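You operate a simulated robot arm through the tools that you are given. There is no shell and no other tool.

Carry out the task below with a simulated robot arm. There is one attempt and no reset: what you move stays moved.

JOB
Press the following scooter's four loose sill covers home, D to A.
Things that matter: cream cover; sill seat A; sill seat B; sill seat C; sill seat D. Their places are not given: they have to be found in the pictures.

It is judged by the outcome, as a careful person would: the job done as asked, and still so three seconds after it is handed in. It fails if anything else is knocked over, pushed out of place, dropped, spilled or broken. Lids that push on must go on centred and level and be pressed home; caps that screw on are set level and turned clockwise until they are tight.

ROBOT AND FRAMES
A 6-joint arm with a fingered hand, fixed in place. Base frame: the origin is on the floor under the middle of its stand, x ahead of it, y to its left, z up. Units: m, degrees, N and s.
With the tool pointing down near the work surface it reaches from about 0.14 to 0.88 m from the base axis. Its first joint turns from -166.0 to 166.0 degrees. Payload 5 kg.
The tool frame sits at the grasp point between the pads (the TCP): z along the fingers, y along the line on which they close. The tips reach 0.037 m beyond it. The gripper opens to 0.124 m; its body begins 0.043 m behind the TCP. The gripper is a hand of 3 fingers: y runs from the thumb to the fingers, the wrist lies at [-0.021, -0.125, -0.215] in the tool frame.
Orientation is that of the tool frame in the base frame, as a unit quaternion [w, x, y, z]. With the fingers straight down and the wrist toward the robot, the tool's x, y and z point along [0, 1, 0], [1, 0, 0] and [0, 0, -1] of the base frame.

CONTROLS
- The arm moves only by the tool play_rows. Its argument "series" is a list of rows, each a list of 2 entries, a list of its own where there are three numbers: the shift along the tool's x, y, z in m, then the turn, a rotation vector about the tool's x, y, z in degrees. In form: [[[dx, dy, dz], [ax, ay, az]], ...]. A call has 1 to 20 rows; each row shifts and turns the commanded pose from where the row before left it, along the tool's axes as they then stand. A row lasts 0.2 s, in which the tool goes at most 0.05 m and 8.6 degrees; a call with a longer step from one row to the next is refused whole. A pose out of reach is approached as far as the arm can. The call stops where the force on the tool passes 40 N (or 10 N more than at its start, if that is more) or the arm is blocked; 0.2 s more then pass. In this call time passes only in rows, and 0.2 s behind the last. It gives the time, the measured TCP pose, the force on the tool (base axes), the opening and the grip force at its end, in the units of the frame above (readings bear some noise), with the torque about the TCP (base axes, N m) and any sound that the robot's microphone picked up.
- Cameras (640 x 400 px; columns grow to the right, rows downward): "scene" is fixed at [0.4071, 0.4924, 1.5289]; the picture's right is [-0.86, -0.52, 0.00], its down [-0.29, 0.48, -0.83] and it looks along [0.42, -0.71, -0.56] (base axes); focal length 376 px, centre (320, 200). "wrist" rides on the gripper at [0.072, -0.104, -0.154] in the tool frame; the picture's right is [-0.83, 0.26, -0.49], its down [-0.51, -0.72, 0.47] and it looks along [-0.23, 0.64, 0.73] (tool axes); focal length 243 px, centre (320, 200).
- snapshot(camera): a new picture of that camera. It takes no simulated time.
- curl_fingers(index, middle, thumb_bend, thumb_turn): sets how far each is bent, from 0 (flat) to 1 (curled in); at 0.3 the hand is open as for a grip, at 0.7 the pads meet at the TCP. One left out holds its place. A second passes; each finger stops where it meets its share of the squeeze, and holds until it gets a number again. It is the only way to open and close the hand. It gives what a move gives, with no picture; readings hold the bend of each and the force on the fingers (four entries, about 0 where the hand has none), thumb and palm. thumb_turn goes from beside the hand (0) to across from the fingers (1), as for a grip.
- locate(camera, pixels): for up to 12 pixels [column, row] of the newest picture of that camera ("zoom" is the newest enlarged one), the place [x, y, z] in the base frame of the surface seen there, good to about 0.002 m, but the place of the scene camera against the robot may be out by one fixed shift of up to 0.025 m in any direction. It takes no simulated time.
- inspect(camera, box): a new picture of the part [left, top, right, bottom] of that camera's present view, enlarged. It takes no simulated time.
- hand_in(): hands the job in; it is judged then, once.

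Open the gripper and draw the arm clear of the work before you hand the job in, unless the task says otherwise.

The tools are called as a command line: name --argument value ..., lists and objects as JSON in quotes. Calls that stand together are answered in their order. play_rows: Moves the arm, as the interface text tells. Its arguments: {"type":"object","properties":{"series":{"type":"array"}},"required":["series"]} The other tools are called the same way: curl_fingers (index, middle, thumb_bend, thumb_turn) moves the fingers one by one; snapshot (camera) takes a picture; locate (camera, pixels) gives the place of the surface under pixels of a picture; inspect (camera, box) takes an enlarged picture of a part of a camera's view; hand_in () hands the job in.

At the start:

```text
clock: 0.0
position: [0.5645, -0.2569, 1.0219]
tcp_rot: [0.001, 0.707, 0.707, 0.0]
contact_force: [-0.2, -0.4, -0.6]
ft_torque: [0.01, -0.02, 0.0]
finger_gap: 0.1236
finger_force: 0.2
shape: jaw
bend: [0.3, 0.3, 0.3, 0.98]
finger forces: [0.0, 0.0, 0.0, 0.0, 0.1, 0.0]
```

scene: 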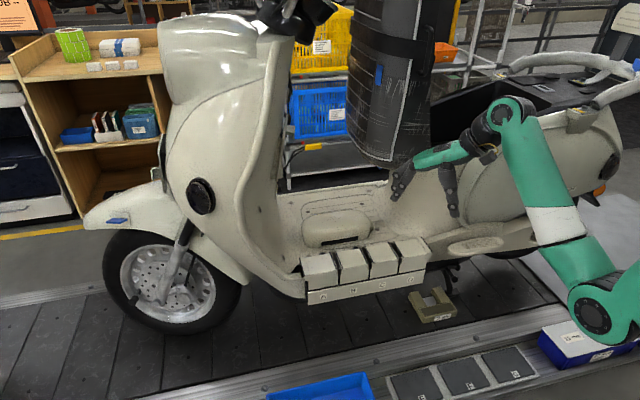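
wrist: 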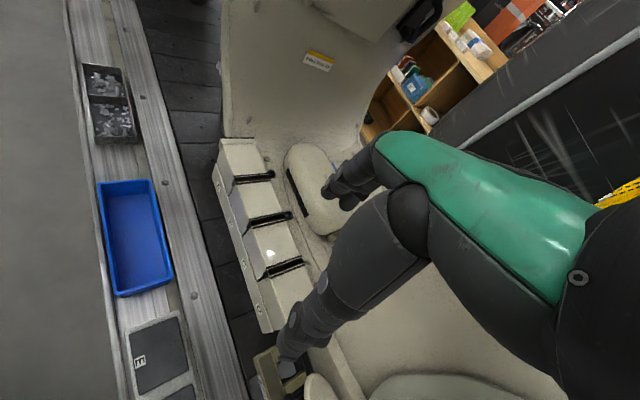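

I'll start by looking closer at the four covers near pixels (300-430, 240-300) of the scene picture, and at the wrist view.

inspect --camera "scene" --box '[280, 220, 460, 330]'

inspect --camera "wrist" --box '[200, 120, 360, 340]'

inspect --camera "scene" --box '[260, 310, 640, 400]'

```text
3.56 times, centred on (370, 275) of scene
```

zoom: 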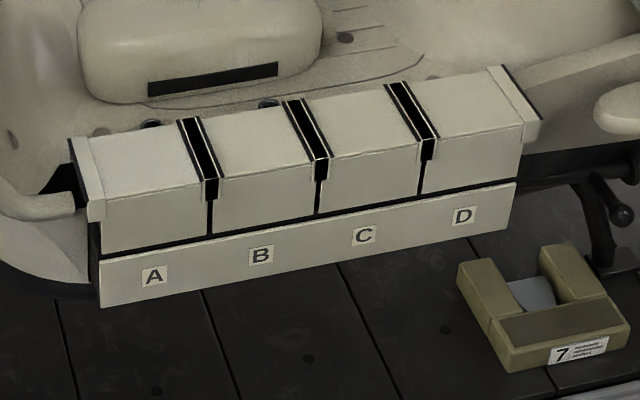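

```text
1.82 times, centred on (280, 230) of wrist
```

zoom: 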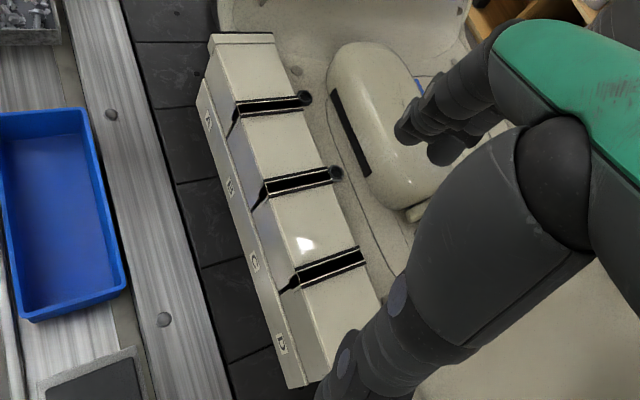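

```text
1.68 times, centred on (450, 355) of scene
```

zoom: 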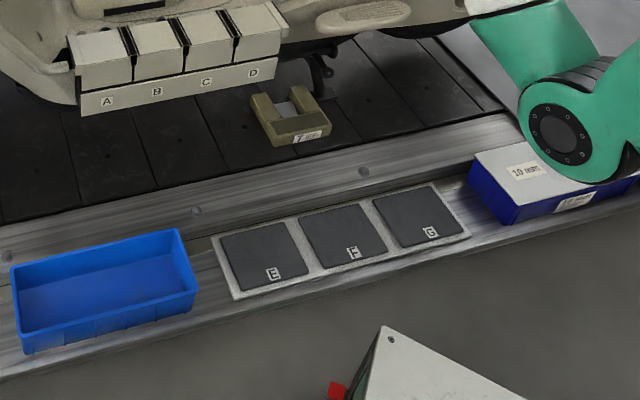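

The covers sit in a row, labels A to D from left to right in the scene picture. I'll measure their tops and faces in both cameras to find geometry and the shift between the cameras.

snapshot --camera "scene"

locate --camera "scene" --pixels '[[318, 263], [350, 258], [380, 255], [411, 249], [320, 282], [353, 274], [383, 270], [413, 263], [324, 296], [353, 292], [382, 286], [410, 281]]'

snapshot --camera "wrist"

locate --camera "wrist" --pixels '[[243, 160], [258, 200], [272, 245], [285, 290], [222, 176], [232, 213], [245, 253], [262, 302], [228, 142], [250, 139], [272, 175], [235, 181]]'

```text
taken
```

scene: 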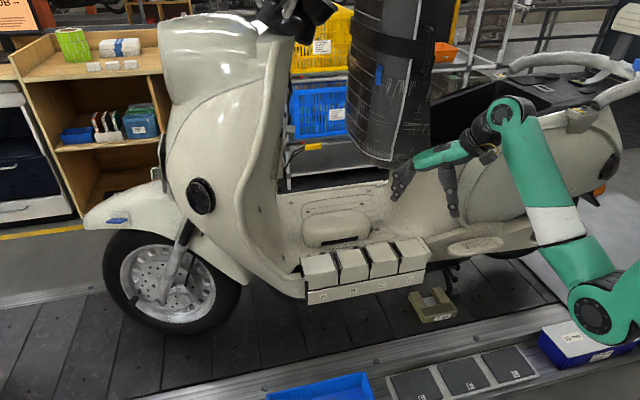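

```text
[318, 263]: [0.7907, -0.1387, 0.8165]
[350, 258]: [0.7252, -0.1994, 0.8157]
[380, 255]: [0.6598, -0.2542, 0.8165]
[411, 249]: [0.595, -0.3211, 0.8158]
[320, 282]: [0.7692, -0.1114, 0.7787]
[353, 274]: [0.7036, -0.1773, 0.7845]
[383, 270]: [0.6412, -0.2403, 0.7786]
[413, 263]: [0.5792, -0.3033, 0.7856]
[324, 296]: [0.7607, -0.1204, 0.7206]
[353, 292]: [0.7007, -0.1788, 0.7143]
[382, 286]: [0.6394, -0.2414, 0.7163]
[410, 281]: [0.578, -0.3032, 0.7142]
```

```text
taken
```

wrist: 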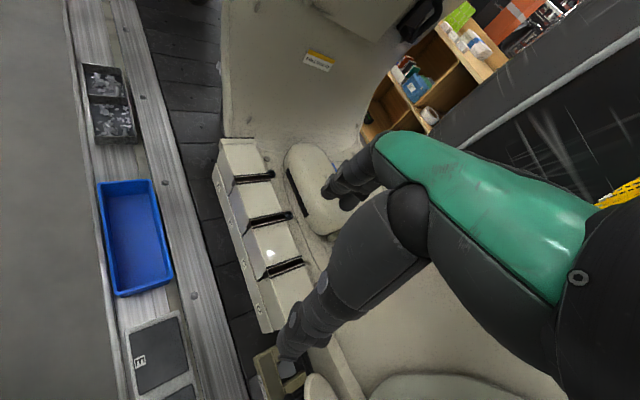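

```text
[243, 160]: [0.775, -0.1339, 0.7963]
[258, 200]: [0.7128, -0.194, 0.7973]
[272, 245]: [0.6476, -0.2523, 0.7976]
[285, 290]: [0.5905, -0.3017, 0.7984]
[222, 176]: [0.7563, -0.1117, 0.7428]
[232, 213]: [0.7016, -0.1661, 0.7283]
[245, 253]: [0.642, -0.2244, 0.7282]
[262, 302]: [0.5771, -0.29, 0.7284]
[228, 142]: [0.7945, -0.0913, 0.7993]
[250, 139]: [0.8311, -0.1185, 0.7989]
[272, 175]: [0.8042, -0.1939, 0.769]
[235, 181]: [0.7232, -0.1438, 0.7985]
```

The wrist camera puts the cover tops at z≈0.798 (scene reads about 0.018 higher), with row direction along about (-0.7,-0.7). I'll zoom into each cover to see how they sit and how much gap shows.

inspect --camera "wrist" --box '[205, 130, 315, 200]'

inspect --camera "wrist" --box '[205, 190, 325, 265]'

inspect --camera "wrist" --box '[225, 250, 345, 340]'

inspect --camera "scene" --box '[295, 235, 375, 310]'

inspect --camera "scene" --box '[360, 230, 440, 300]'

inspect --camera "scene" --box '[360, 80, 560, 240]'

```text
5.71 times, centred on (260, 165) of wrist
```

zoom: 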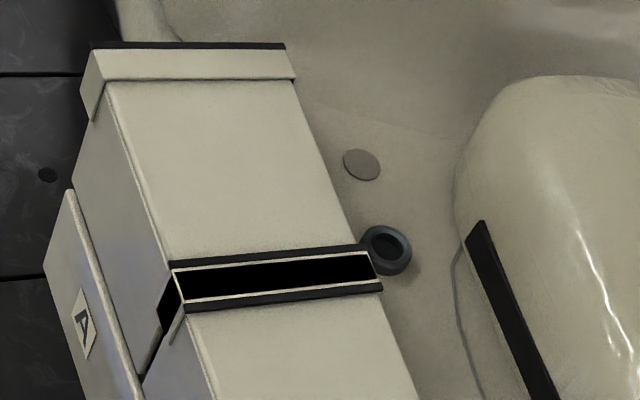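

```text
5.33 times, centred on (265, 228) of wrist
```

zoom: 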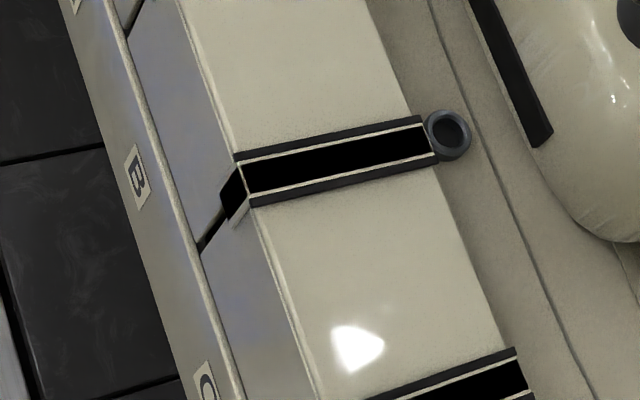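

```text
4.44 times, centred on (285, 295) of wrist
```

zoom: 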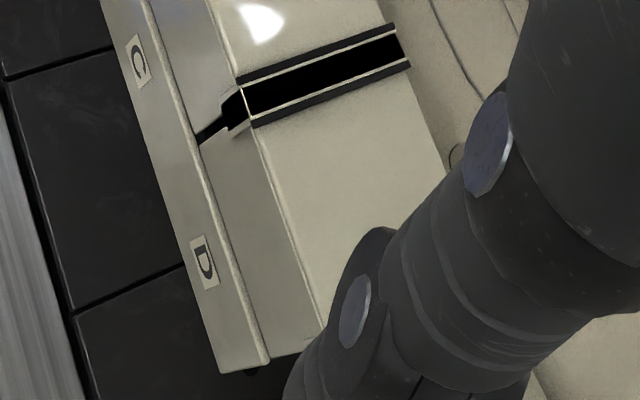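

```text
5.33 times, centred on (335, 272) of scene
```

zoom: 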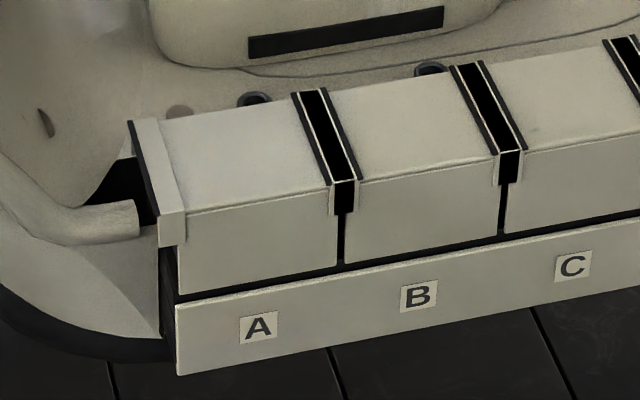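

```text
5.71 times, centred on (400, 265) of scene
```

zoom: 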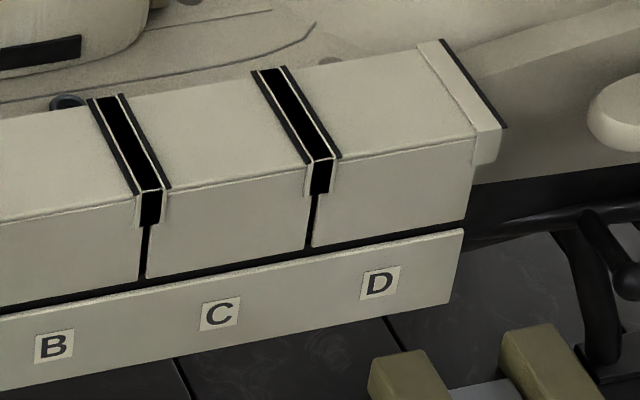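

```text
2.50 times, centred on (460, 160) of scene
```

zoom: 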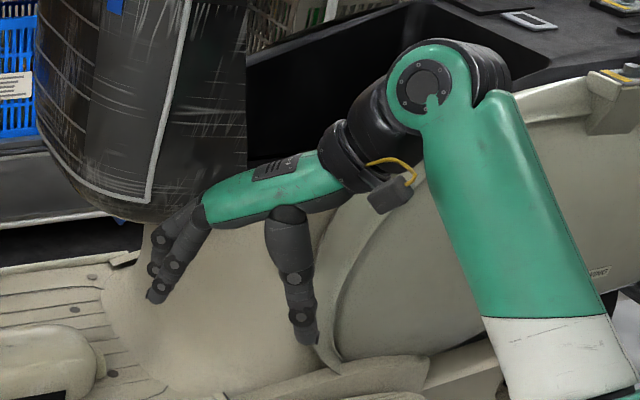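

The covers sit level at z≈0.798 with a narrow dark gap above the rail (about (370,275) in the scene), so the press direction is down. I'll measure obstacles (cylinder near (390,100), leg shield near (265,150), seat body near (470,200)) and then close the fingers to form a pressing tip.

locate --camera "scene" --pixels '[[380, 150], [420, 100], [355, 60], [270, 150], [285, 60], [470, 190], [300, 20], [340, 225], [475, 245], [430, 305], [400, 190], [453, 210]]'

curl_fingers --index 0.7 --middle 0.7 --thumb_bend 0.7 --thumb_turn 1.0

```text
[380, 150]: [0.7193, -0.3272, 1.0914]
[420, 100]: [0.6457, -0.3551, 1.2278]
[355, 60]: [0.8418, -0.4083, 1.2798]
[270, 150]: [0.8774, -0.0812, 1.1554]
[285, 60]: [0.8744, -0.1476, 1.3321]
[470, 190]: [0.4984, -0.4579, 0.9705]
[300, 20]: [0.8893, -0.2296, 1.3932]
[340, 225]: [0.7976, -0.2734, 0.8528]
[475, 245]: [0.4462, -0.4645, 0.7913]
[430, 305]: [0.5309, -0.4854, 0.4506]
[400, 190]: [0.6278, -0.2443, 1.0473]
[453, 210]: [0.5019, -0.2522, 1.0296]
```

```text
clock: 1.0
position: [0.5643, -0.2576, 1.0234]
tcp_rot: [-0.001, 0.706, 0.708, 0.0]
contact_force: [-0.2, -0.5, 0.1]
ft_torque: [-0.01, -0.03, -0.02]
finger_gap: 0.0079
finger_force: 0.0
shape: fingers
bend: [0.7, 0.7, 0.7, 1.0]
finger forces: [0.1, 0.0, 0.0, 0.0, 0.0, 0.1]
```

Fingers now closed (gap 0.008). I'll check pictures to see the closed hand's shape and whether the scooter moved over that second.

snapshot --camera "scene"

snapshot --camera "wrist"

inspect --camera "scene" --box '[370, 130, 490, 220]'

```text
taken
```

scene: 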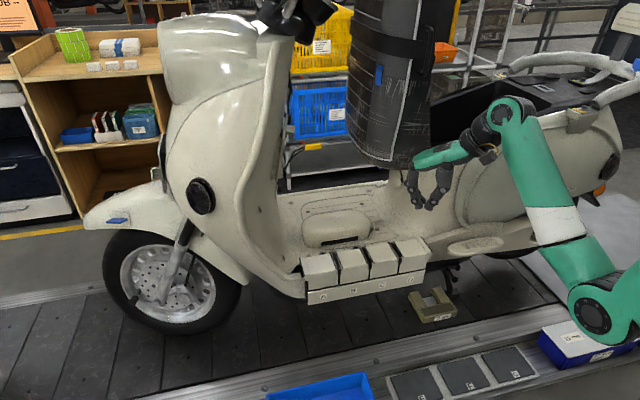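

```text
taken
```

wrist: 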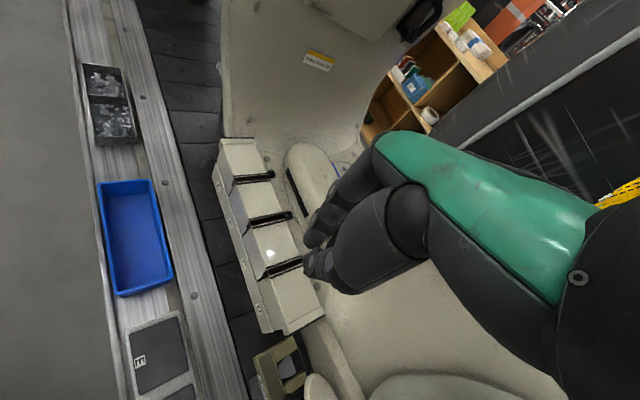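

```text
4.44 times, centred on (430, 175) of scene
```

zoom: 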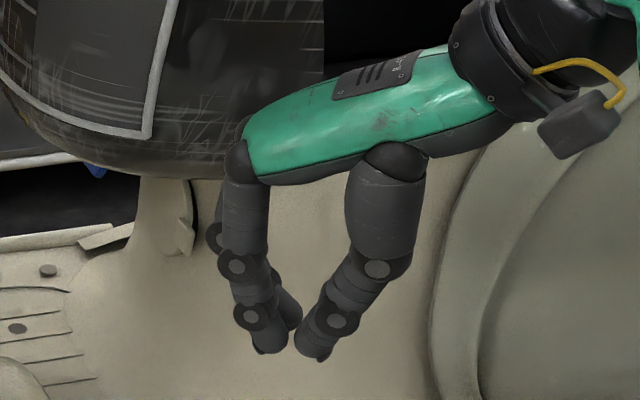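

The scooter stayed put. I'll locate the closed fingertips (zoom pixels near (270,345) and (315,352)) to find how far the tips reach below the TCP.

locate --camera "zoom" --pixels '[[268, 350], [318, 358], [300, 345], [258, 340], [330, 345], [285, 320], [200, 170], [120, 170], [60, 140], [240, 165], [340, 320], [260, 250]]'

locate --camera "wrist" --pixels '[[312, 265], [315, 242], [302, 330], [320, 316], [290, 300], [270, 265], [240, 155], [300, 290], [262, 323], [245, 290], [265, 325], [460, 180]]'

inspect --camera "wrist" --box '[230, 240, 350, 340]'

```text
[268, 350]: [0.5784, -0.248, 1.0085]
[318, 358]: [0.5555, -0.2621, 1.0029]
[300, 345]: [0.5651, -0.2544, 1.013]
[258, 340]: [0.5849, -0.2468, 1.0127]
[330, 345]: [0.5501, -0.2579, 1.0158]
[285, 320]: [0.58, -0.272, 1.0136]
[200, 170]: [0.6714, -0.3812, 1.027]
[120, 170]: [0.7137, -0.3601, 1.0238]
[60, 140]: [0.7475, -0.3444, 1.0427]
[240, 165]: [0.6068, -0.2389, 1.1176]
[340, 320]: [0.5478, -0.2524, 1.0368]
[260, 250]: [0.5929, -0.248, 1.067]
```

```text
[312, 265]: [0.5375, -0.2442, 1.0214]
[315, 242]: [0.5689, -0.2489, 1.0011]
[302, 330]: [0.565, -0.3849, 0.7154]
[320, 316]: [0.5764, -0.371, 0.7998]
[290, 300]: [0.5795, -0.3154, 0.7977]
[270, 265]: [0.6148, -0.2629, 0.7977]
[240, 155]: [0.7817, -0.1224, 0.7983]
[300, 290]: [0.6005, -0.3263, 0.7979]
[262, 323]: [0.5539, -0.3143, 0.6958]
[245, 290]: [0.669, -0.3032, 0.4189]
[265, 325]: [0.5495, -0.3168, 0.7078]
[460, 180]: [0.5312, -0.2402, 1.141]
```

```text
4.00 times, centred on (290, 290) of wrist
```

zoom: 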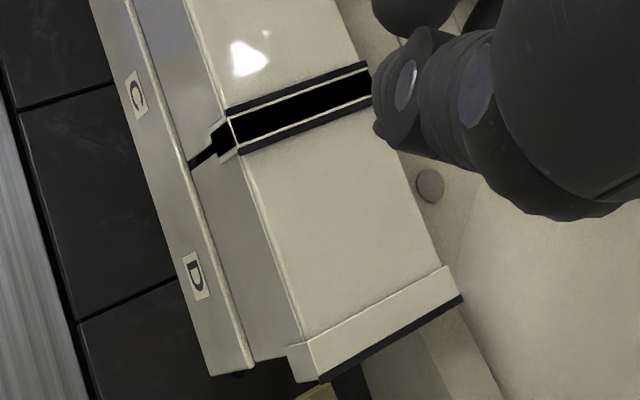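

Tips are ~0.037 below the TCP, as stated. I'll locate cover D's top corners and edge strips from this zoom (top corners near (250,165), (300,335), (440,265), (385,135)).

locate --camera "zoom" --pixels '[[252, 165], [303, 335], [435, 265], [385, 150], [345, 240], [320, 360], [450, 275], [375, 320], [300, 370], [240, 250], [215, 250], [300, 120]]'

inspect --camera "wrist" --box '[205, 130, 315, 200]'

locate --camera "zoom" --pixels '[[118, 90], [285, 85], [350, 240], [175, 255], [230, 170], [120, 65], [280, 65], [140, 240], [90, 250], [270, 280], [200, 320], [380, 310]]'

```text
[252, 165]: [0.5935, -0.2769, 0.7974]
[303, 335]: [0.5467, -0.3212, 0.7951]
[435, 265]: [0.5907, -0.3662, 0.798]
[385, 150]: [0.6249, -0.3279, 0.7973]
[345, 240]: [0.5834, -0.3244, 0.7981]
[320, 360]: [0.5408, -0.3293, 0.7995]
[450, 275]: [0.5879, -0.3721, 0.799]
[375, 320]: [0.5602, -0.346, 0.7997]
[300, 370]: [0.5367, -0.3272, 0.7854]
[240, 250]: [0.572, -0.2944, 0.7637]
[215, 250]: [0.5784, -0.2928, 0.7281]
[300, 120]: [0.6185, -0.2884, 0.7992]
```

```text
5.71 times, centred on (260, 165) of wrist
```

zoom: 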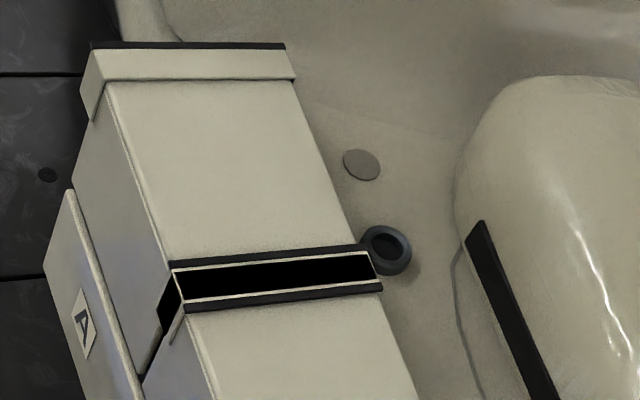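

```text
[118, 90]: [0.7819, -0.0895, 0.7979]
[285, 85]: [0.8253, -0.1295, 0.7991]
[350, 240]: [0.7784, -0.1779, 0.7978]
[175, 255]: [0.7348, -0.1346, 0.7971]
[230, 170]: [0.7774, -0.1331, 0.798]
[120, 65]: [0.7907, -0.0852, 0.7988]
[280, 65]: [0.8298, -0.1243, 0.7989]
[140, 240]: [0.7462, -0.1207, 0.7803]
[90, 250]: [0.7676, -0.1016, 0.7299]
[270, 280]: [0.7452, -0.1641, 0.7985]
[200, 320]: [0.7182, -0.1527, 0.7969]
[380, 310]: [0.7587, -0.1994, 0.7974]
```

The cover tops are about 0.063 deep (n = 0.615–0.676 along (0.707,-0.707)) on a pitch of ~0.089. Centres are D≈(0.591,-0.322), C≈(0.654,-0.259), B≈(0.716,-0.197) and A≈(0.779,-0.134). I'll yaw the hand 45° about its z so the wrist stays on the outer side, away from the hanging cylinder and body.

play_rows --series '[[[0, 0, 0], [0, 0, 7.5]], [[0, 0, 0], [0, 0, 7.5]], [[0, 0, 0], [0, 0, 7.5]], [[0, 0, 0], [0, 0, 7.5]], [[0, 0, 0], [0, 0, 7.5]], [[0, 0, 0], [0, 0, 7.5]]]'

```text
clock: 2.4
position: [0.5648, -0.2576, 1.0223]
tcp_rot: [-0.001, 0.924, 0.383, 0.001]
contact_force: [-0.4, -0.1, -0.3]
ft_torque: [0.02, 0.02, 0.0]
finger_gap: 0.0078
finger_force: 0.0
shape: fingers
bend: [0.7, 0.7, 0.7, 1.0]
finger forces: [0.0, 0.0, 0.0, 0.0, 0.0, 0.0]
```

The turn came out right (tool x along (0.707,0.707), y along (0.707,-0.707)). I'll look again from both cameras.

snapshot --camera "wrist"

snapshot --camera "scene"

```text
taken
```

wrist: 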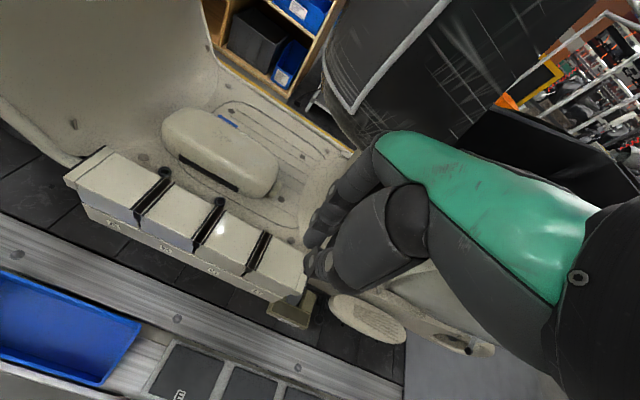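

```text
taken
```

scene: 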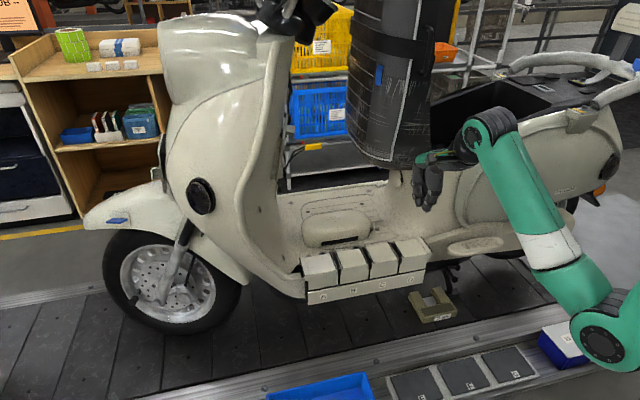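

The hand is now clear on the outer side. I'll zoom on the covers from this angle (wrist box (60,140)-(310,310)) to refine centres before moving over D.

inspect --camera "wrist" --box '[190, 200, 320, 310]'

locate --camera "zoom" --pixels '[[260, 330], [300, 250], [420, 260], [550, 280], [480, 400], [270, 170], [380, 230], [310, 330], [400, 370], [520, 390], [100, 170], [200, 210]]'

inspect --camera "wrist" --box '[60, 140, 220, 250]'

```text
3.64 times, centred on (255, 255) of wrist
```

zoom: 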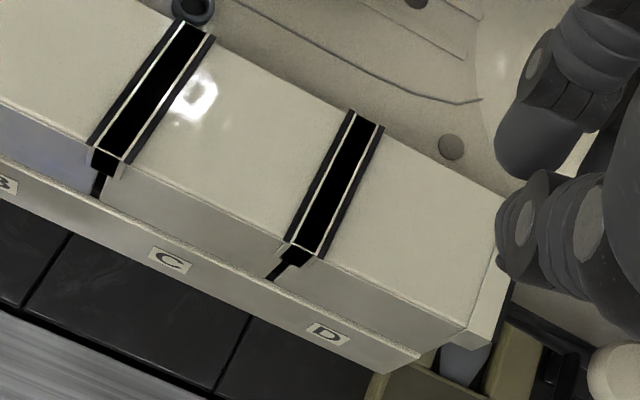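

```text
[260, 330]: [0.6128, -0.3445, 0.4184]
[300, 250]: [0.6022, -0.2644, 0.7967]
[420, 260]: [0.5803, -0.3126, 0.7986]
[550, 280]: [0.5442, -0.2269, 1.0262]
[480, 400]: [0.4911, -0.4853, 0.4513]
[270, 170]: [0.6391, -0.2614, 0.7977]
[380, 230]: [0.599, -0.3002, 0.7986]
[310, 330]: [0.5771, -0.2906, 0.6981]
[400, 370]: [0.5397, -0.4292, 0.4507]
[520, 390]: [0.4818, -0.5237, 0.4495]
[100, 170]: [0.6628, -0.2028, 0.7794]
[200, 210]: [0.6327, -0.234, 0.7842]
```

```text
3.64 times, centred on (140, 195) of wrist
```

zoom: 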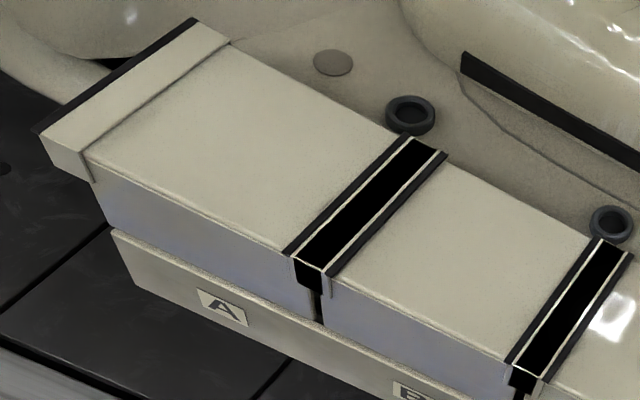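

Everything matches. I'll move over D's centre and lower to TCP z≈0.87 (tips ~35 mm above the cover).

play_rows --series '[[[-0.009, 0.0214, 0], [0, 0, 0]], [[-0.009, 0.0214, 0], [0, 0, 0]], [[-0.0092, 0.0212, 0], [0, 0, 0]], [[0, 0, 0.03], [0, 0, 0]], [[0, 0, 0.03], [0, 0, 0]], [[0, 0, 0.03], [0, 0, 0]], [[0, 0, 0.03], [0, 0, 0]], [[0, 0, 0.032], [0, 0, 0]]]'

```text
clock: 4.2
position: [0.5919, -0.3218, 0.8706]
tcp_rot: [0.001, 0.924, 0.383, 0.0]
contact_force: [0.0, -0.4, -1.0]
ft_torque: [0.0, -0.02, -0.01]
finger_gap: 0.0075
finger_force: 0.0
shape: fingers
bend: [0.7, 0.7, 0.7, 1.0]
finger forces: [0.0, 0.0, 0.0, 0.1, 0.0, 0.1]
```

Now over D at z=0.871. I'll check from both cameras that the tips are centred over cover D.

snapshot --camera "wrist"

inspect --camera "scene" --box '[350, 180, 480, 300]'

```text
taken
```

wrist: 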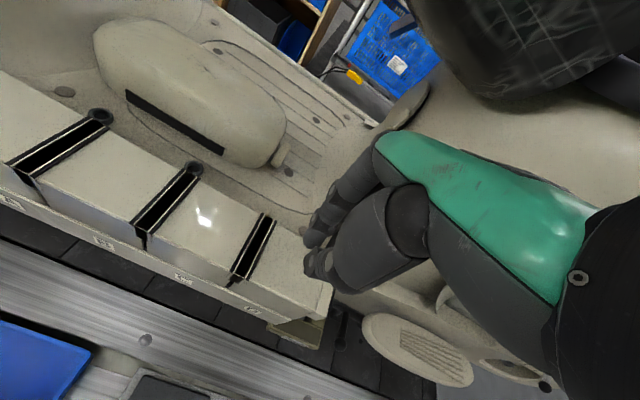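

```text
3.33 times, centred on (415, 240) of scene
```

zoom: 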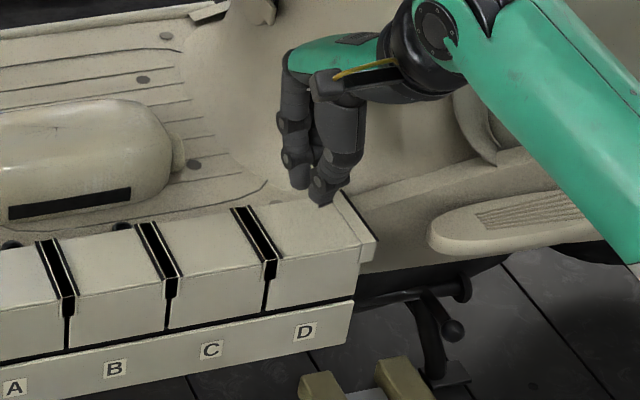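

I'll locate the fingertips in the scene zoom (thumb tip near (324,200), fingers near (302,183)) against D's top to check centring and which tip is lowest.

locate --camera "zoom" --pixels '[[324, 202], [316, 195], [302, 186], [300, 178], [332, 196], [290, 240], [340, 235], [262, 212], [325, 194], [315, 270], [315, 298], [315, 312]]'

locate --camera "wrist" --pixels '[[310, 270], [310, 240], [318, 278], [305, 225], [270, 270], [300, 300], [250, 300], [285, 240], [325, 290], [60, 140], [205, 215], [115, 165]]'

```text
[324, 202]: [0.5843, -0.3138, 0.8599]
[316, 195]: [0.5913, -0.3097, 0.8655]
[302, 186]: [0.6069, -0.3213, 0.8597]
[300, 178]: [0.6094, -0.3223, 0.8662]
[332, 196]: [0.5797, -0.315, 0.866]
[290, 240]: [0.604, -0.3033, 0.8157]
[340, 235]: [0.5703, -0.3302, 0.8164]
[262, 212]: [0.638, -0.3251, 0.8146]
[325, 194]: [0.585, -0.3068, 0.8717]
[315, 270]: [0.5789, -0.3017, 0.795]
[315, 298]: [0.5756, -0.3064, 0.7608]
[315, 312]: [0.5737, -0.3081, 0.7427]
```

```text
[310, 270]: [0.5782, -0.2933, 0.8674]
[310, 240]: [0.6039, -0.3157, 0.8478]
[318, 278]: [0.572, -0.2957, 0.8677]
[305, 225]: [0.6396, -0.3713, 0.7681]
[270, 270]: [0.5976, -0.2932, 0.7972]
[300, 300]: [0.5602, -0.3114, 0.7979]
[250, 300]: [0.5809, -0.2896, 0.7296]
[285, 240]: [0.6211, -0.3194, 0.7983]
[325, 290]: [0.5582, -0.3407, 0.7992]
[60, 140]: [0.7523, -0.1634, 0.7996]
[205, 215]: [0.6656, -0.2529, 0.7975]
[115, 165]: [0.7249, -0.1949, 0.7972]
```

Tips bracket D's centre. I'll descend 30 mm, then creep at 2 mm per row to find contact.

play_rows --series '[[[0, 0, 0.012], [0, 0, 0]], [[0, 0, 0.012], [0, 0, 0]], [[0, 0, 0.006], [0, 0, 0]], [[0, 0, 0.002], [0, 0, 0]], [[0, 0, 0.002], [0, 0, 0]], [[0, 0, 0.002], [0, 0, 0]]]'

```text
clock: 5.6
position: [0.5905, -0.321, 0.8336]
tcp_rot: [-0.001, 0.924, 0.383, 0.0]
contact_force: [1.3, 0.0, 0.4]
ft_torque: [0.02, 0.01, 0.0]
finger_gap: 0.0073
finger_force: 0.1
shape: fingers
bend: [0.7, 0.7, 0.7, 1.0]
finger forces: [0.0, 0.0, 0.0, 0.1, 0.0, 0.0]
```

No contact yet at TCP z=0.8336. I continue creeping down in 1.5 mm rows.

play_rows --series '[[[0, 0, 0.0015], [0, 0, 0]], [[0, 0, 0.0015], [0, 0, 0]], [[0, 0, 0.0015], [0, 0, 0]], [[0, 0, 0.0015], [0, 0, 0]]]'

```text
clock: 6.6
position: [0.5923, -0.3226, 0.8308]
tcp_rot: [0.002, 0.924, 0.383, 0.002]
contact_force: [-3.3, 3.1, 24.3]
ft_torque: [0.52, 0.38, 0.02]
finger_gap: 0.0087
finger_force: 12.4
shape: fingers
bend: [0.7, 0.7, 0.7, 1.0]
finger forces: [0.1, 0.1, 0.0, 0.1, 25.4, 0.0]
```

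Contact is at TCP z≈0.832, but only the thumb carries load (25 N), about 20 mm toward the front edge. That would press it off-centre. I'll lift off and look at the cover before changing the hand shape.

play_rows --series '[[[0, 0, -0.005], [0, 0, 0]], [[0, 0, -0.015], [0, 0, 0]], [[0, 0, -0.02], [0, 0, 0]]]'

inspect --camera "scene" --box '[360, 200, 450, 290]'

inspect --camera "wrist" --box '[220, 200, 360, 330]'

```text
clock: 7.4
position: [0.5906, -0.323, 0.8681]
tcp_rot: [0.001, 0.924, 0.383, 0.0]
contact_force: [0.1, -0.7, -0.3]
ft_torque: [-0.01, -0.01, 0.0]
finger_gap: 0.0071
finger_force: 0.0
shape: fingers
bend: [0.7, 0.7, 0.7, 1.0]
finger forces: [0.0, 0.1, 0.1, 0.1, 0.1, 0.0]
```

```text
4.44 times, centred on (405, 245) of scene
```

zoom: 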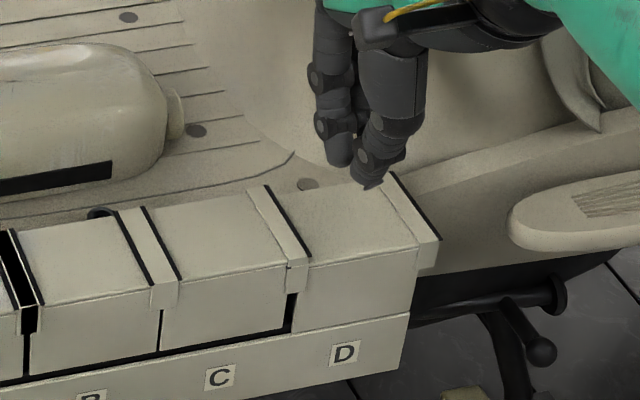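

```text
3.08 times, centred on (290, 265) of wrist
```

zoom: 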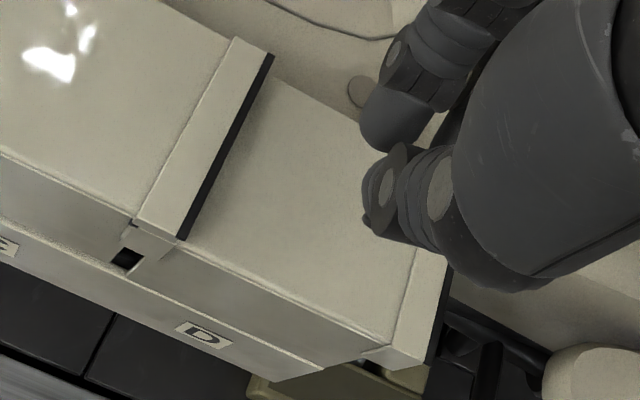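

D has gone down (no gap left above the "D" rail), and the strips between B/C and C/D look different. I'll look at the whole row carefully.

inspect --camera "scene" --box '[290, 220, 450, 320]'

snapshot --camera "wrist"

inspect --camera "wrist" --box '[0, 60, 260, 300]'

```text
4.00 times, centred on (370, 270) of scene
```

zoom: 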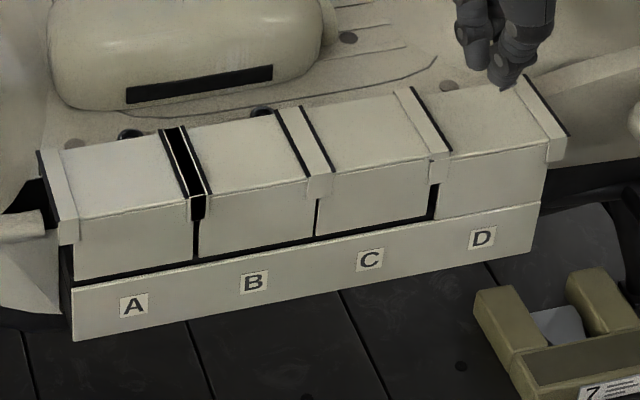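

```text
taken
```

wrist: 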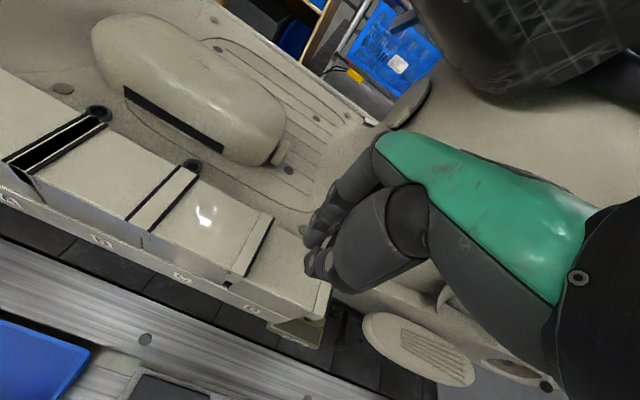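

```text
1.67 times, centred on (130, 180) of wrist
```

zoom: 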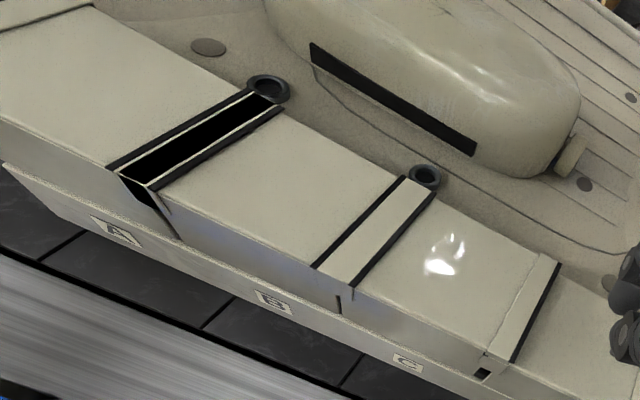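

The B/C gap closed too, so something shifted sideways. I'll measure positions of each strip and cover now to quantify.

locate --camera "zoom" --pixels '[[160, 190], [282, 110], [107, 170], [240, 90], [315, 268], [403, 178], [352, 287], [432, 195], [487, 350], [553, 255], [512, 362], [560, 265]]'

locate --camera "wrist" --pixels '[[290, 255], [280, 290], [305, 305], [255, 255], [262, 278], [200, 215], [100, 175], [30, 110], [235, 230], [158, 200], [62, 140], [322, 300]]'

inspect --camera "wrist" --box '[110, 150, 340, 340]'

```text
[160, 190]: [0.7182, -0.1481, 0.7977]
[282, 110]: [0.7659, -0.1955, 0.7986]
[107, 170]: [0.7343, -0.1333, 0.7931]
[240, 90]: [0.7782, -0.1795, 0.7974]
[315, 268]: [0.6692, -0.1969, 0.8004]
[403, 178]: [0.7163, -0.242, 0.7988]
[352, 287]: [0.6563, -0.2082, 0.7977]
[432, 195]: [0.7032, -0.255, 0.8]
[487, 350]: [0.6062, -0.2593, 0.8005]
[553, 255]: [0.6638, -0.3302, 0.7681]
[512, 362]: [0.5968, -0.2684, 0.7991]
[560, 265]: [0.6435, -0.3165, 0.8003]
```

```text
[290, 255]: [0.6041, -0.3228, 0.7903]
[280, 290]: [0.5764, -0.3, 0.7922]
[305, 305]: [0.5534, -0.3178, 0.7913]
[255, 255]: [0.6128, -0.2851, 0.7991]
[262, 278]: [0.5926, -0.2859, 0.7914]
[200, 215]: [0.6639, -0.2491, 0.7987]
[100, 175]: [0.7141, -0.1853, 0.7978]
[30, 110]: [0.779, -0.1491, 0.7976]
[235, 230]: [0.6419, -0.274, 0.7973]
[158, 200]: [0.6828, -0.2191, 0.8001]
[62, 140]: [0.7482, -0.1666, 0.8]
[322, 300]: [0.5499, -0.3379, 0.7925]
```

```text
2.11 times, centred on (225, 245) of wrist
```

zoom: 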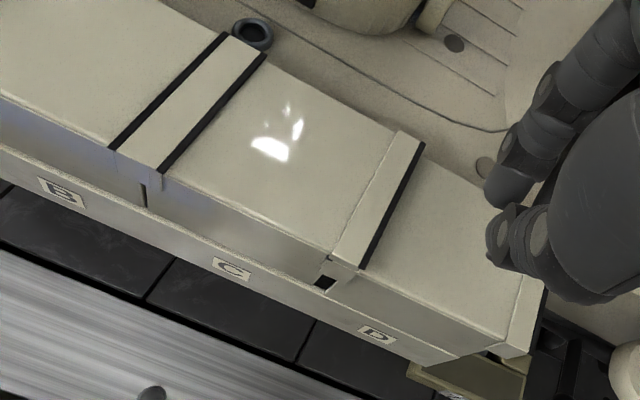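

D's top now reads z≈0.791 (about 7 mm lower), seemingly level; C and B stay at ≈0.798. I'll repeat the earlier zoom boxes to compare one-to-one with the original pictures.

inspect --camera "scene" --box '[360, 230, 440, 300]'

inspect --camera "scene" --box '[295, 235, 375, 310]'

```text
5.71 times, centred on (400, 265) of scene
```

zoom: 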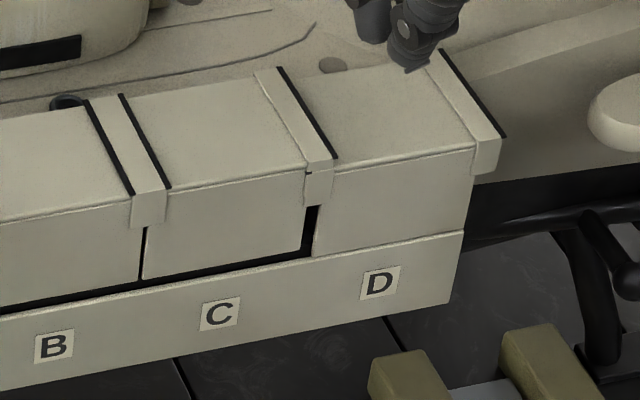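

```text
5.33 times, centred on (335, 272) of scene
```

zoom: 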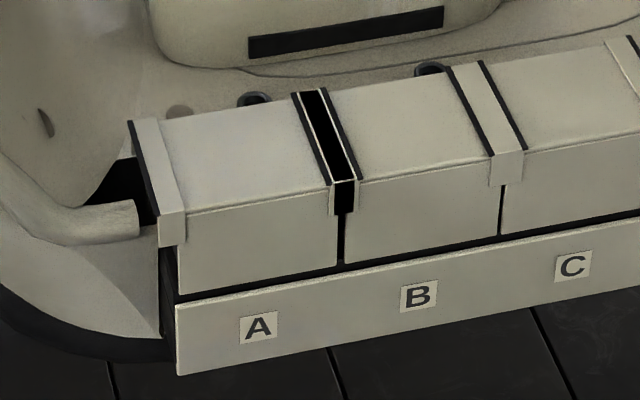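

Comparing with the originals: D dropped flush with the rail, its lip is now under C's lip (hence the D-to-A order), and A/B is unchanged. The torque reading puts the thumb contact at about (0.004,-0.020) in the tool frame, so I'll shift the TCP by +0.020 in y and -0.004 in x. That lands the thumb tip on D's centre, and I'll press again to confirm it is home.

play_rows --series '[[[-0.004, 0.02, 0], [0, 0, 0]], [[0, 0, 0.015], [0, 0, 0]], [[0, 0, 0.015], [0, 0, 0]], [[0, 0, 0.006], [0, 0, 0]], [[0, 0, 0.002], [0, 0, 0]], [[0, 0, 0.002], [0, 0, 0]], [[0, 0, 0.002], [0, 0, 0]], [[0, 0, 0.0015], [0, 0, 0]]]'

```text
clock: 9.1
position: [0.6048, -0.34, 0.8307]
tcp_rot: [0.005, 0.924, 0.383, 0.004]
contact_force: [-1.7, 1.4, 8.1]
ft_torque: [0.13, 0.12, 0.01]
finger_gap: 0.0091
finger_force: 3.6
shape: fingers
bend: [0.7, 0.7, 0.69, 1.0]
finger forces: [0.0, 0.1, 0.0, 0.1, 7.5, 0.0]
stopped in row 8: the force on the tool passed its limit at 43 N (the readings are from after the stop); the commanded pose is now the measured one
```

The press at D's centre stopped at 43 N, so D is now firm. I'll lift and look at D's height and levelness.

play_rows --series '[[[0, 0, -0.005], [0, 0, 0]], [[0, 0, -0.02], [0, 0, 0]], [[0, 0, -0.04], [0, 0, 0]], [[0, 0, -0.04], [0, 0, 0]]]'

inspect --camera "scene" --box '[360, 230, 440, 300]'

snapshot --camera "wrist"

```text
clock: 10.1
position: [0.6041, -0.3379, 0.9345]
tcp_rot: [0.003, 0.923, 0.384, 0.002]
contact_force: [-0.2, 1.0, 0.0]
ft_torque: [0.04, -0.05, -0.01]
finger_gap: 0.0075
finger_force: 0.1
shape: fingers
bend: [0.7, 0.7, 0.7, 1.0]
finger forces: [0.0, 0.1, 0.1, 0.0, 0.0, 0.0]
```

```text
5.71 times, centred on (400, 265) of scene
```

zoom: 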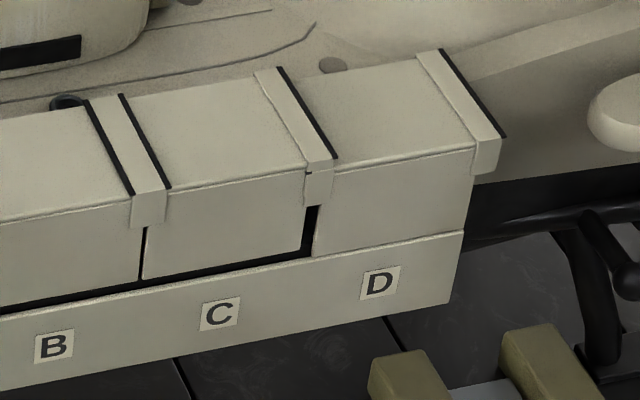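

```text
taken
```

wrist: 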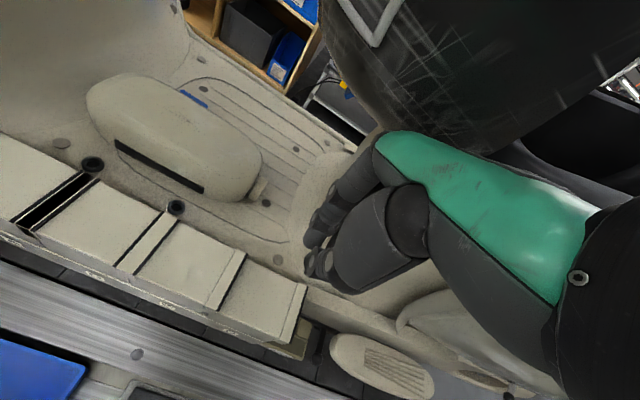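

D is flush with the rail with no gap. I'll measure D, C and B tops for level, first from this wrist picture.

locate --camera "wrist" --pixels '[[246, 270], [295, 285], [225, 305], [275, 335], [260, 300], [185, 230], [228, 250], [150, 262], [205, 293], [190, 262], [145, 240], [230, 280]]'

inspect --camera "wrist" --box '[100, 200, 320, 360]'

```text
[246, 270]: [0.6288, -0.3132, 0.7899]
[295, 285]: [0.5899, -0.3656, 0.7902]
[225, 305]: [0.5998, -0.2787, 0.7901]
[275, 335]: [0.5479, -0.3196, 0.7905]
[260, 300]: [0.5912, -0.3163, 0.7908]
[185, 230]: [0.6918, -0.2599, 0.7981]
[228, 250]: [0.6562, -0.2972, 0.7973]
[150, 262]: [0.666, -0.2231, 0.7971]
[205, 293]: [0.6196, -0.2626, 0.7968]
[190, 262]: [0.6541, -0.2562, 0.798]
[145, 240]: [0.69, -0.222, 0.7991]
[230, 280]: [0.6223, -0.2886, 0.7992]
```

```text
2.50 times, centred on (210, 280) of wrist
```

zoom: 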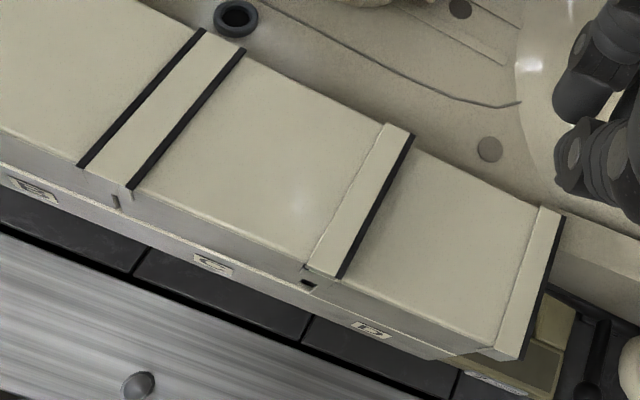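

D's corners all read z≈0.790, so it is level and 8 mm lower. Now C: I'll back out 30 mm, go down to z≈0.875, slide 87 mm toward the front, and come back in with the thumb tip over C's centre (s=0.279, n=0.6455).

play_rows --series '[[[0, -0.03, 0], [0, 0, 0]], [[0, 0, 0.03], [0, 0, 0]], [[0, 0, 0.03], [0, 0, 0]], [[0.03, 0, 0], [0, 0, 0]], [[0.03, 0, 0], [0, 0, 0]], [[0.0268, 0, 0], [0, 0, 0]], [[0, 0.0275, 0], [0, 0, 0]]]'

snapshot --camera "wrist"

inspect --camera "scene" --box '[330, 170, 460, 300]'

```text
clock: 11.7
position: [0.6624, -0.2776, 0.8751]
tcp_rot: [0.003, 0.924, 0.383, 0.003]
contact_force: [-0.1, 0.1, 0.1]
ft_torque: [-0.01, 0.0, -0.02]
finger_gap: 0.0074
finger_force: 0.1
shape: fingers
bend: [0.7, 0.7, 0.7, 1.0]
finger forces: [0.2, 0.0, 0.0, 0.0, 0.0, 0.0]
```

```text
taken
```

wrist: 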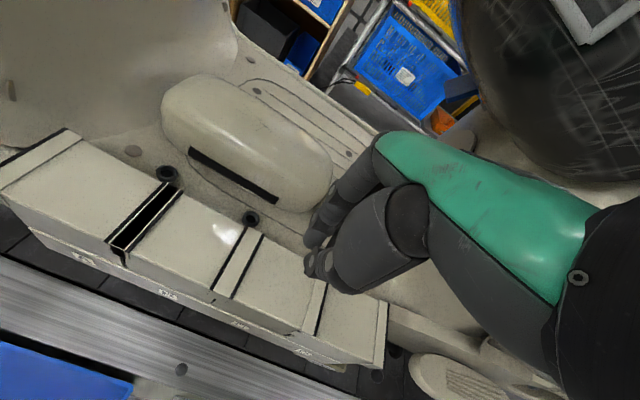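

```text
3.08 times, centred on (395, 235) of scene
```

zoom: 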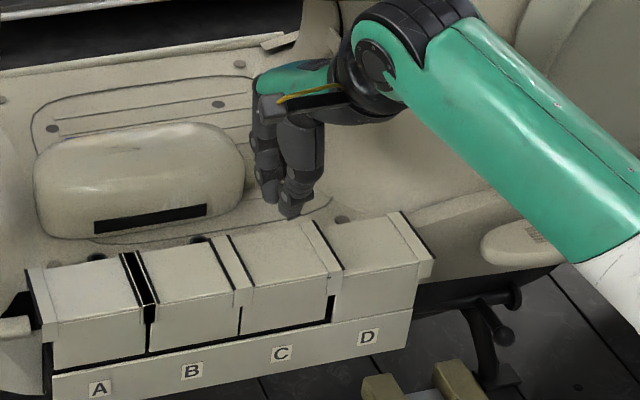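

TCP is at s=0.272, n=0.665. I'll nudge +4 mm along x, descend, and press C with 1.5 mm rows until it goes home (stop at 40 N).

play_rows --series '[[[0.005, -0.001, 0.015], [0, 0, 0]], [[0, 0, 0.012], [0, 0, 0]], [[0, 0, 0.008], [0, 0, 0]], [[0, 0, 0.003], [0, 0, 0]], [[0, 0, 0.0015], [0, 0, 0]], [[0, 0, 0.0015], [0, 0, 0]], [[0, 0, 0.0015], [0, 0, 0]], [[0, 0, 0.0015], [0, 0, 0]]]'

```text
clock: 13.5
position: [0.6662, -0.2731, 0.8308]
tcp_rot: [0.003, 0.924, 0.383, 0.003]
contact_force: [-0.6, 1.1, 3.1]
ft_torque: [0.09, 0.09, -0.01]
finger_gap: 0.0077
finger_force: 1.9
shape: fingers
bend: [0.7, 0.7, 0.7, 1.0]
finger forces: [0.0, 0.0, 0.0, 0.0, 3.6, 0.1]
```

Contact has just begun on C (3 N, thumb). I continue pressing in 1.5 mm rows.

play_rows --series '[[[0, 0, 0.0015], [0, 0, 0]], [[0, 0, 0.0015], [0, 0, 0]], [[0, 0, 0.0015], [0, 0, 0]]]'

```text
clock: 14.3
position: [0.6686, -0.2717, 0.8317]
tcp_rot: [0.007, 0.924, 0.382, 0.005]
contact_force: [-6.4, 4.6, 38.2]
ft_torque: [0.69, 0.61, -0.02]
finger_gap: 0.0094
finger_force: 19.0
shape: fingers
bend: [0.7, 0.7, 0.7, 1.0]
finger forces: [0.1, 0.0, 0.0, 0.0, 37.5, 0.0]
```

38 N now, contact at about s=0.283, n=0.648 – well centred. I'll push a bit further to see whether C drops.

play_rows --series '[[[0, 0, 0.001], [0, 0, 0]], [[0, 0, 0.001], [0, 0, 0]], [[0, 0, 0.001], [0, 0, 0]]]'

inspect --camera "scene" --box '[330, 200, 440, 300]'

```text
clock: 14.8
position: [0.67, -0.2729, 0.8336]
tcp_rot: [0.008, 0.924, 0.382, 0.006]
contact_force: [-3.6, 0.8, 8.2]
ft_torque: [0.17, 0.14, 0.04]
finger_gap: 0.0092
finger_force: 4.6
shape: fingers
bend: [0.7, 0.7, 0.69, 1.0]
finger forces: [0.0, 0.0, 0.1, 0.0, 8.9, 0.0]
stopped in row 2: the force on the tool passed its limit at 50 N (the readings are from after the stop); the commanded pose is now the measured one
```

```text
4.00 times, centred on (385, 250) of scene
```

zoom: 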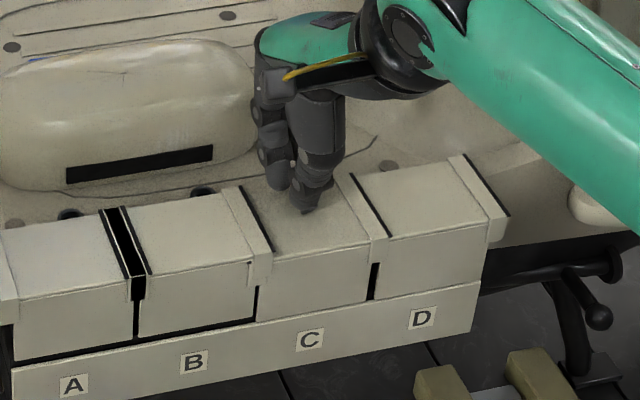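

C now sits flush with the rail. I'll lift (backing outward), and check its height and levelness.

play_rows --series '[[[0, 0, -0.005], [0, 0, 0]], [[0, 0, -0.02], [0, 0, 0]], [[0, 0, -0.02], [0, 0, 0]], [[0, -0.03, 0], [0, 0, 0]]]'

inspect --camera "scene" --box '[330, 220, 440, 310]'

snapshot --camera "wrist"

```text
clock: 15.8
position: [0.6486, -0.2515, 0.8761]
tcp_rot: [0.006, 0.924, 0.383, 0.005]
contact_force: [0.5, -1.0, -1.4]
ft_torque: [0.01, -0.03, -0.02]
finger_gap: 0.0074
finger_force: 0.0
shape: fingers
bend: [0.7, 0.7, 0.7, 1.0]
finger forces: [0.0, 0.1, 0.0, 0.1, 0.1, 0.0]
```

```text
4.44 times, centred on (385, 265) of scene
```

zoom: 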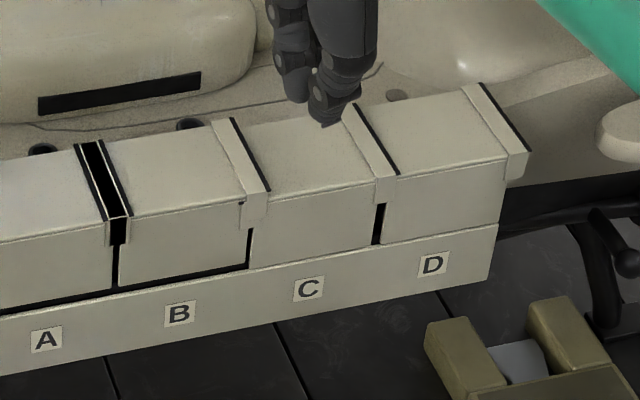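

```text
taken
```

wrist: 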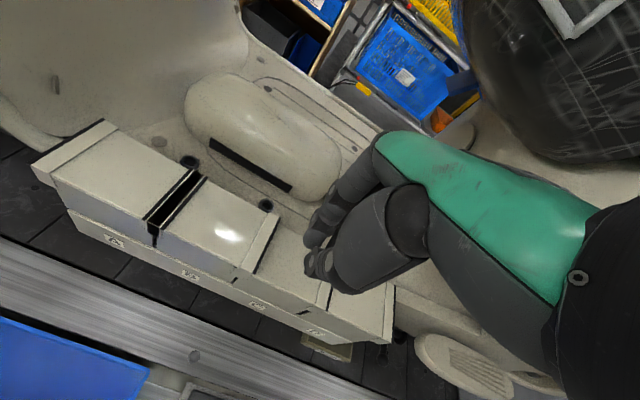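

C is flush. I'll check C's top heights in this view, along with B.

locate --camera "wrist" --pixels '[[285, 245], [265, 272], [300, 300], [310, 290], [285, 280], [370, 310], [345, 325], [230, 215], [255, 225], [180, 245], [215, 265], [215, 235]]'

inspect --camera "wrist" --box '[140, 170, 400, 350]'

```text
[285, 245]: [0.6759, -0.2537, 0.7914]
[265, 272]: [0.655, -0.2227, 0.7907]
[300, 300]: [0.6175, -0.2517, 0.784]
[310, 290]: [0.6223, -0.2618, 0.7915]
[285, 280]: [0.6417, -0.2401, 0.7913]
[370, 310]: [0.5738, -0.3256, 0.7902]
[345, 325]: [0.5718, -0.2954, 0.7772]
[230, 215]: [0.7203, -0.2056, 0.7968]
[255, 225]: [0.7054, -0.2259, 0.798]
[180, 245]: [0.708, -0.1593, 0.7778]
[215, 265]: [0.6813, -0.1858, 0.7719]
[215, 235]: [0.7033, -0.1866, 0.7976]
```

```text
2.22 times, centred on (270, 260) of wrist
```

zoom: 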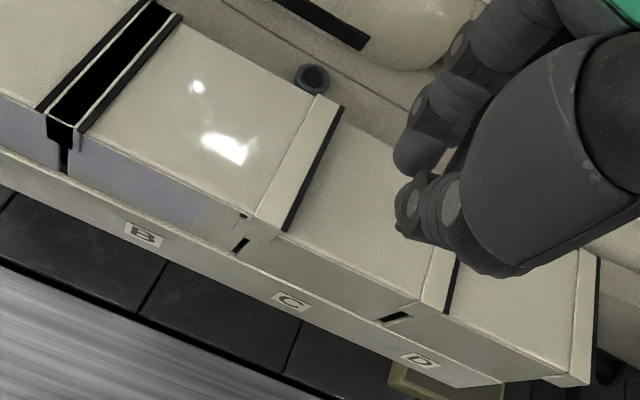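

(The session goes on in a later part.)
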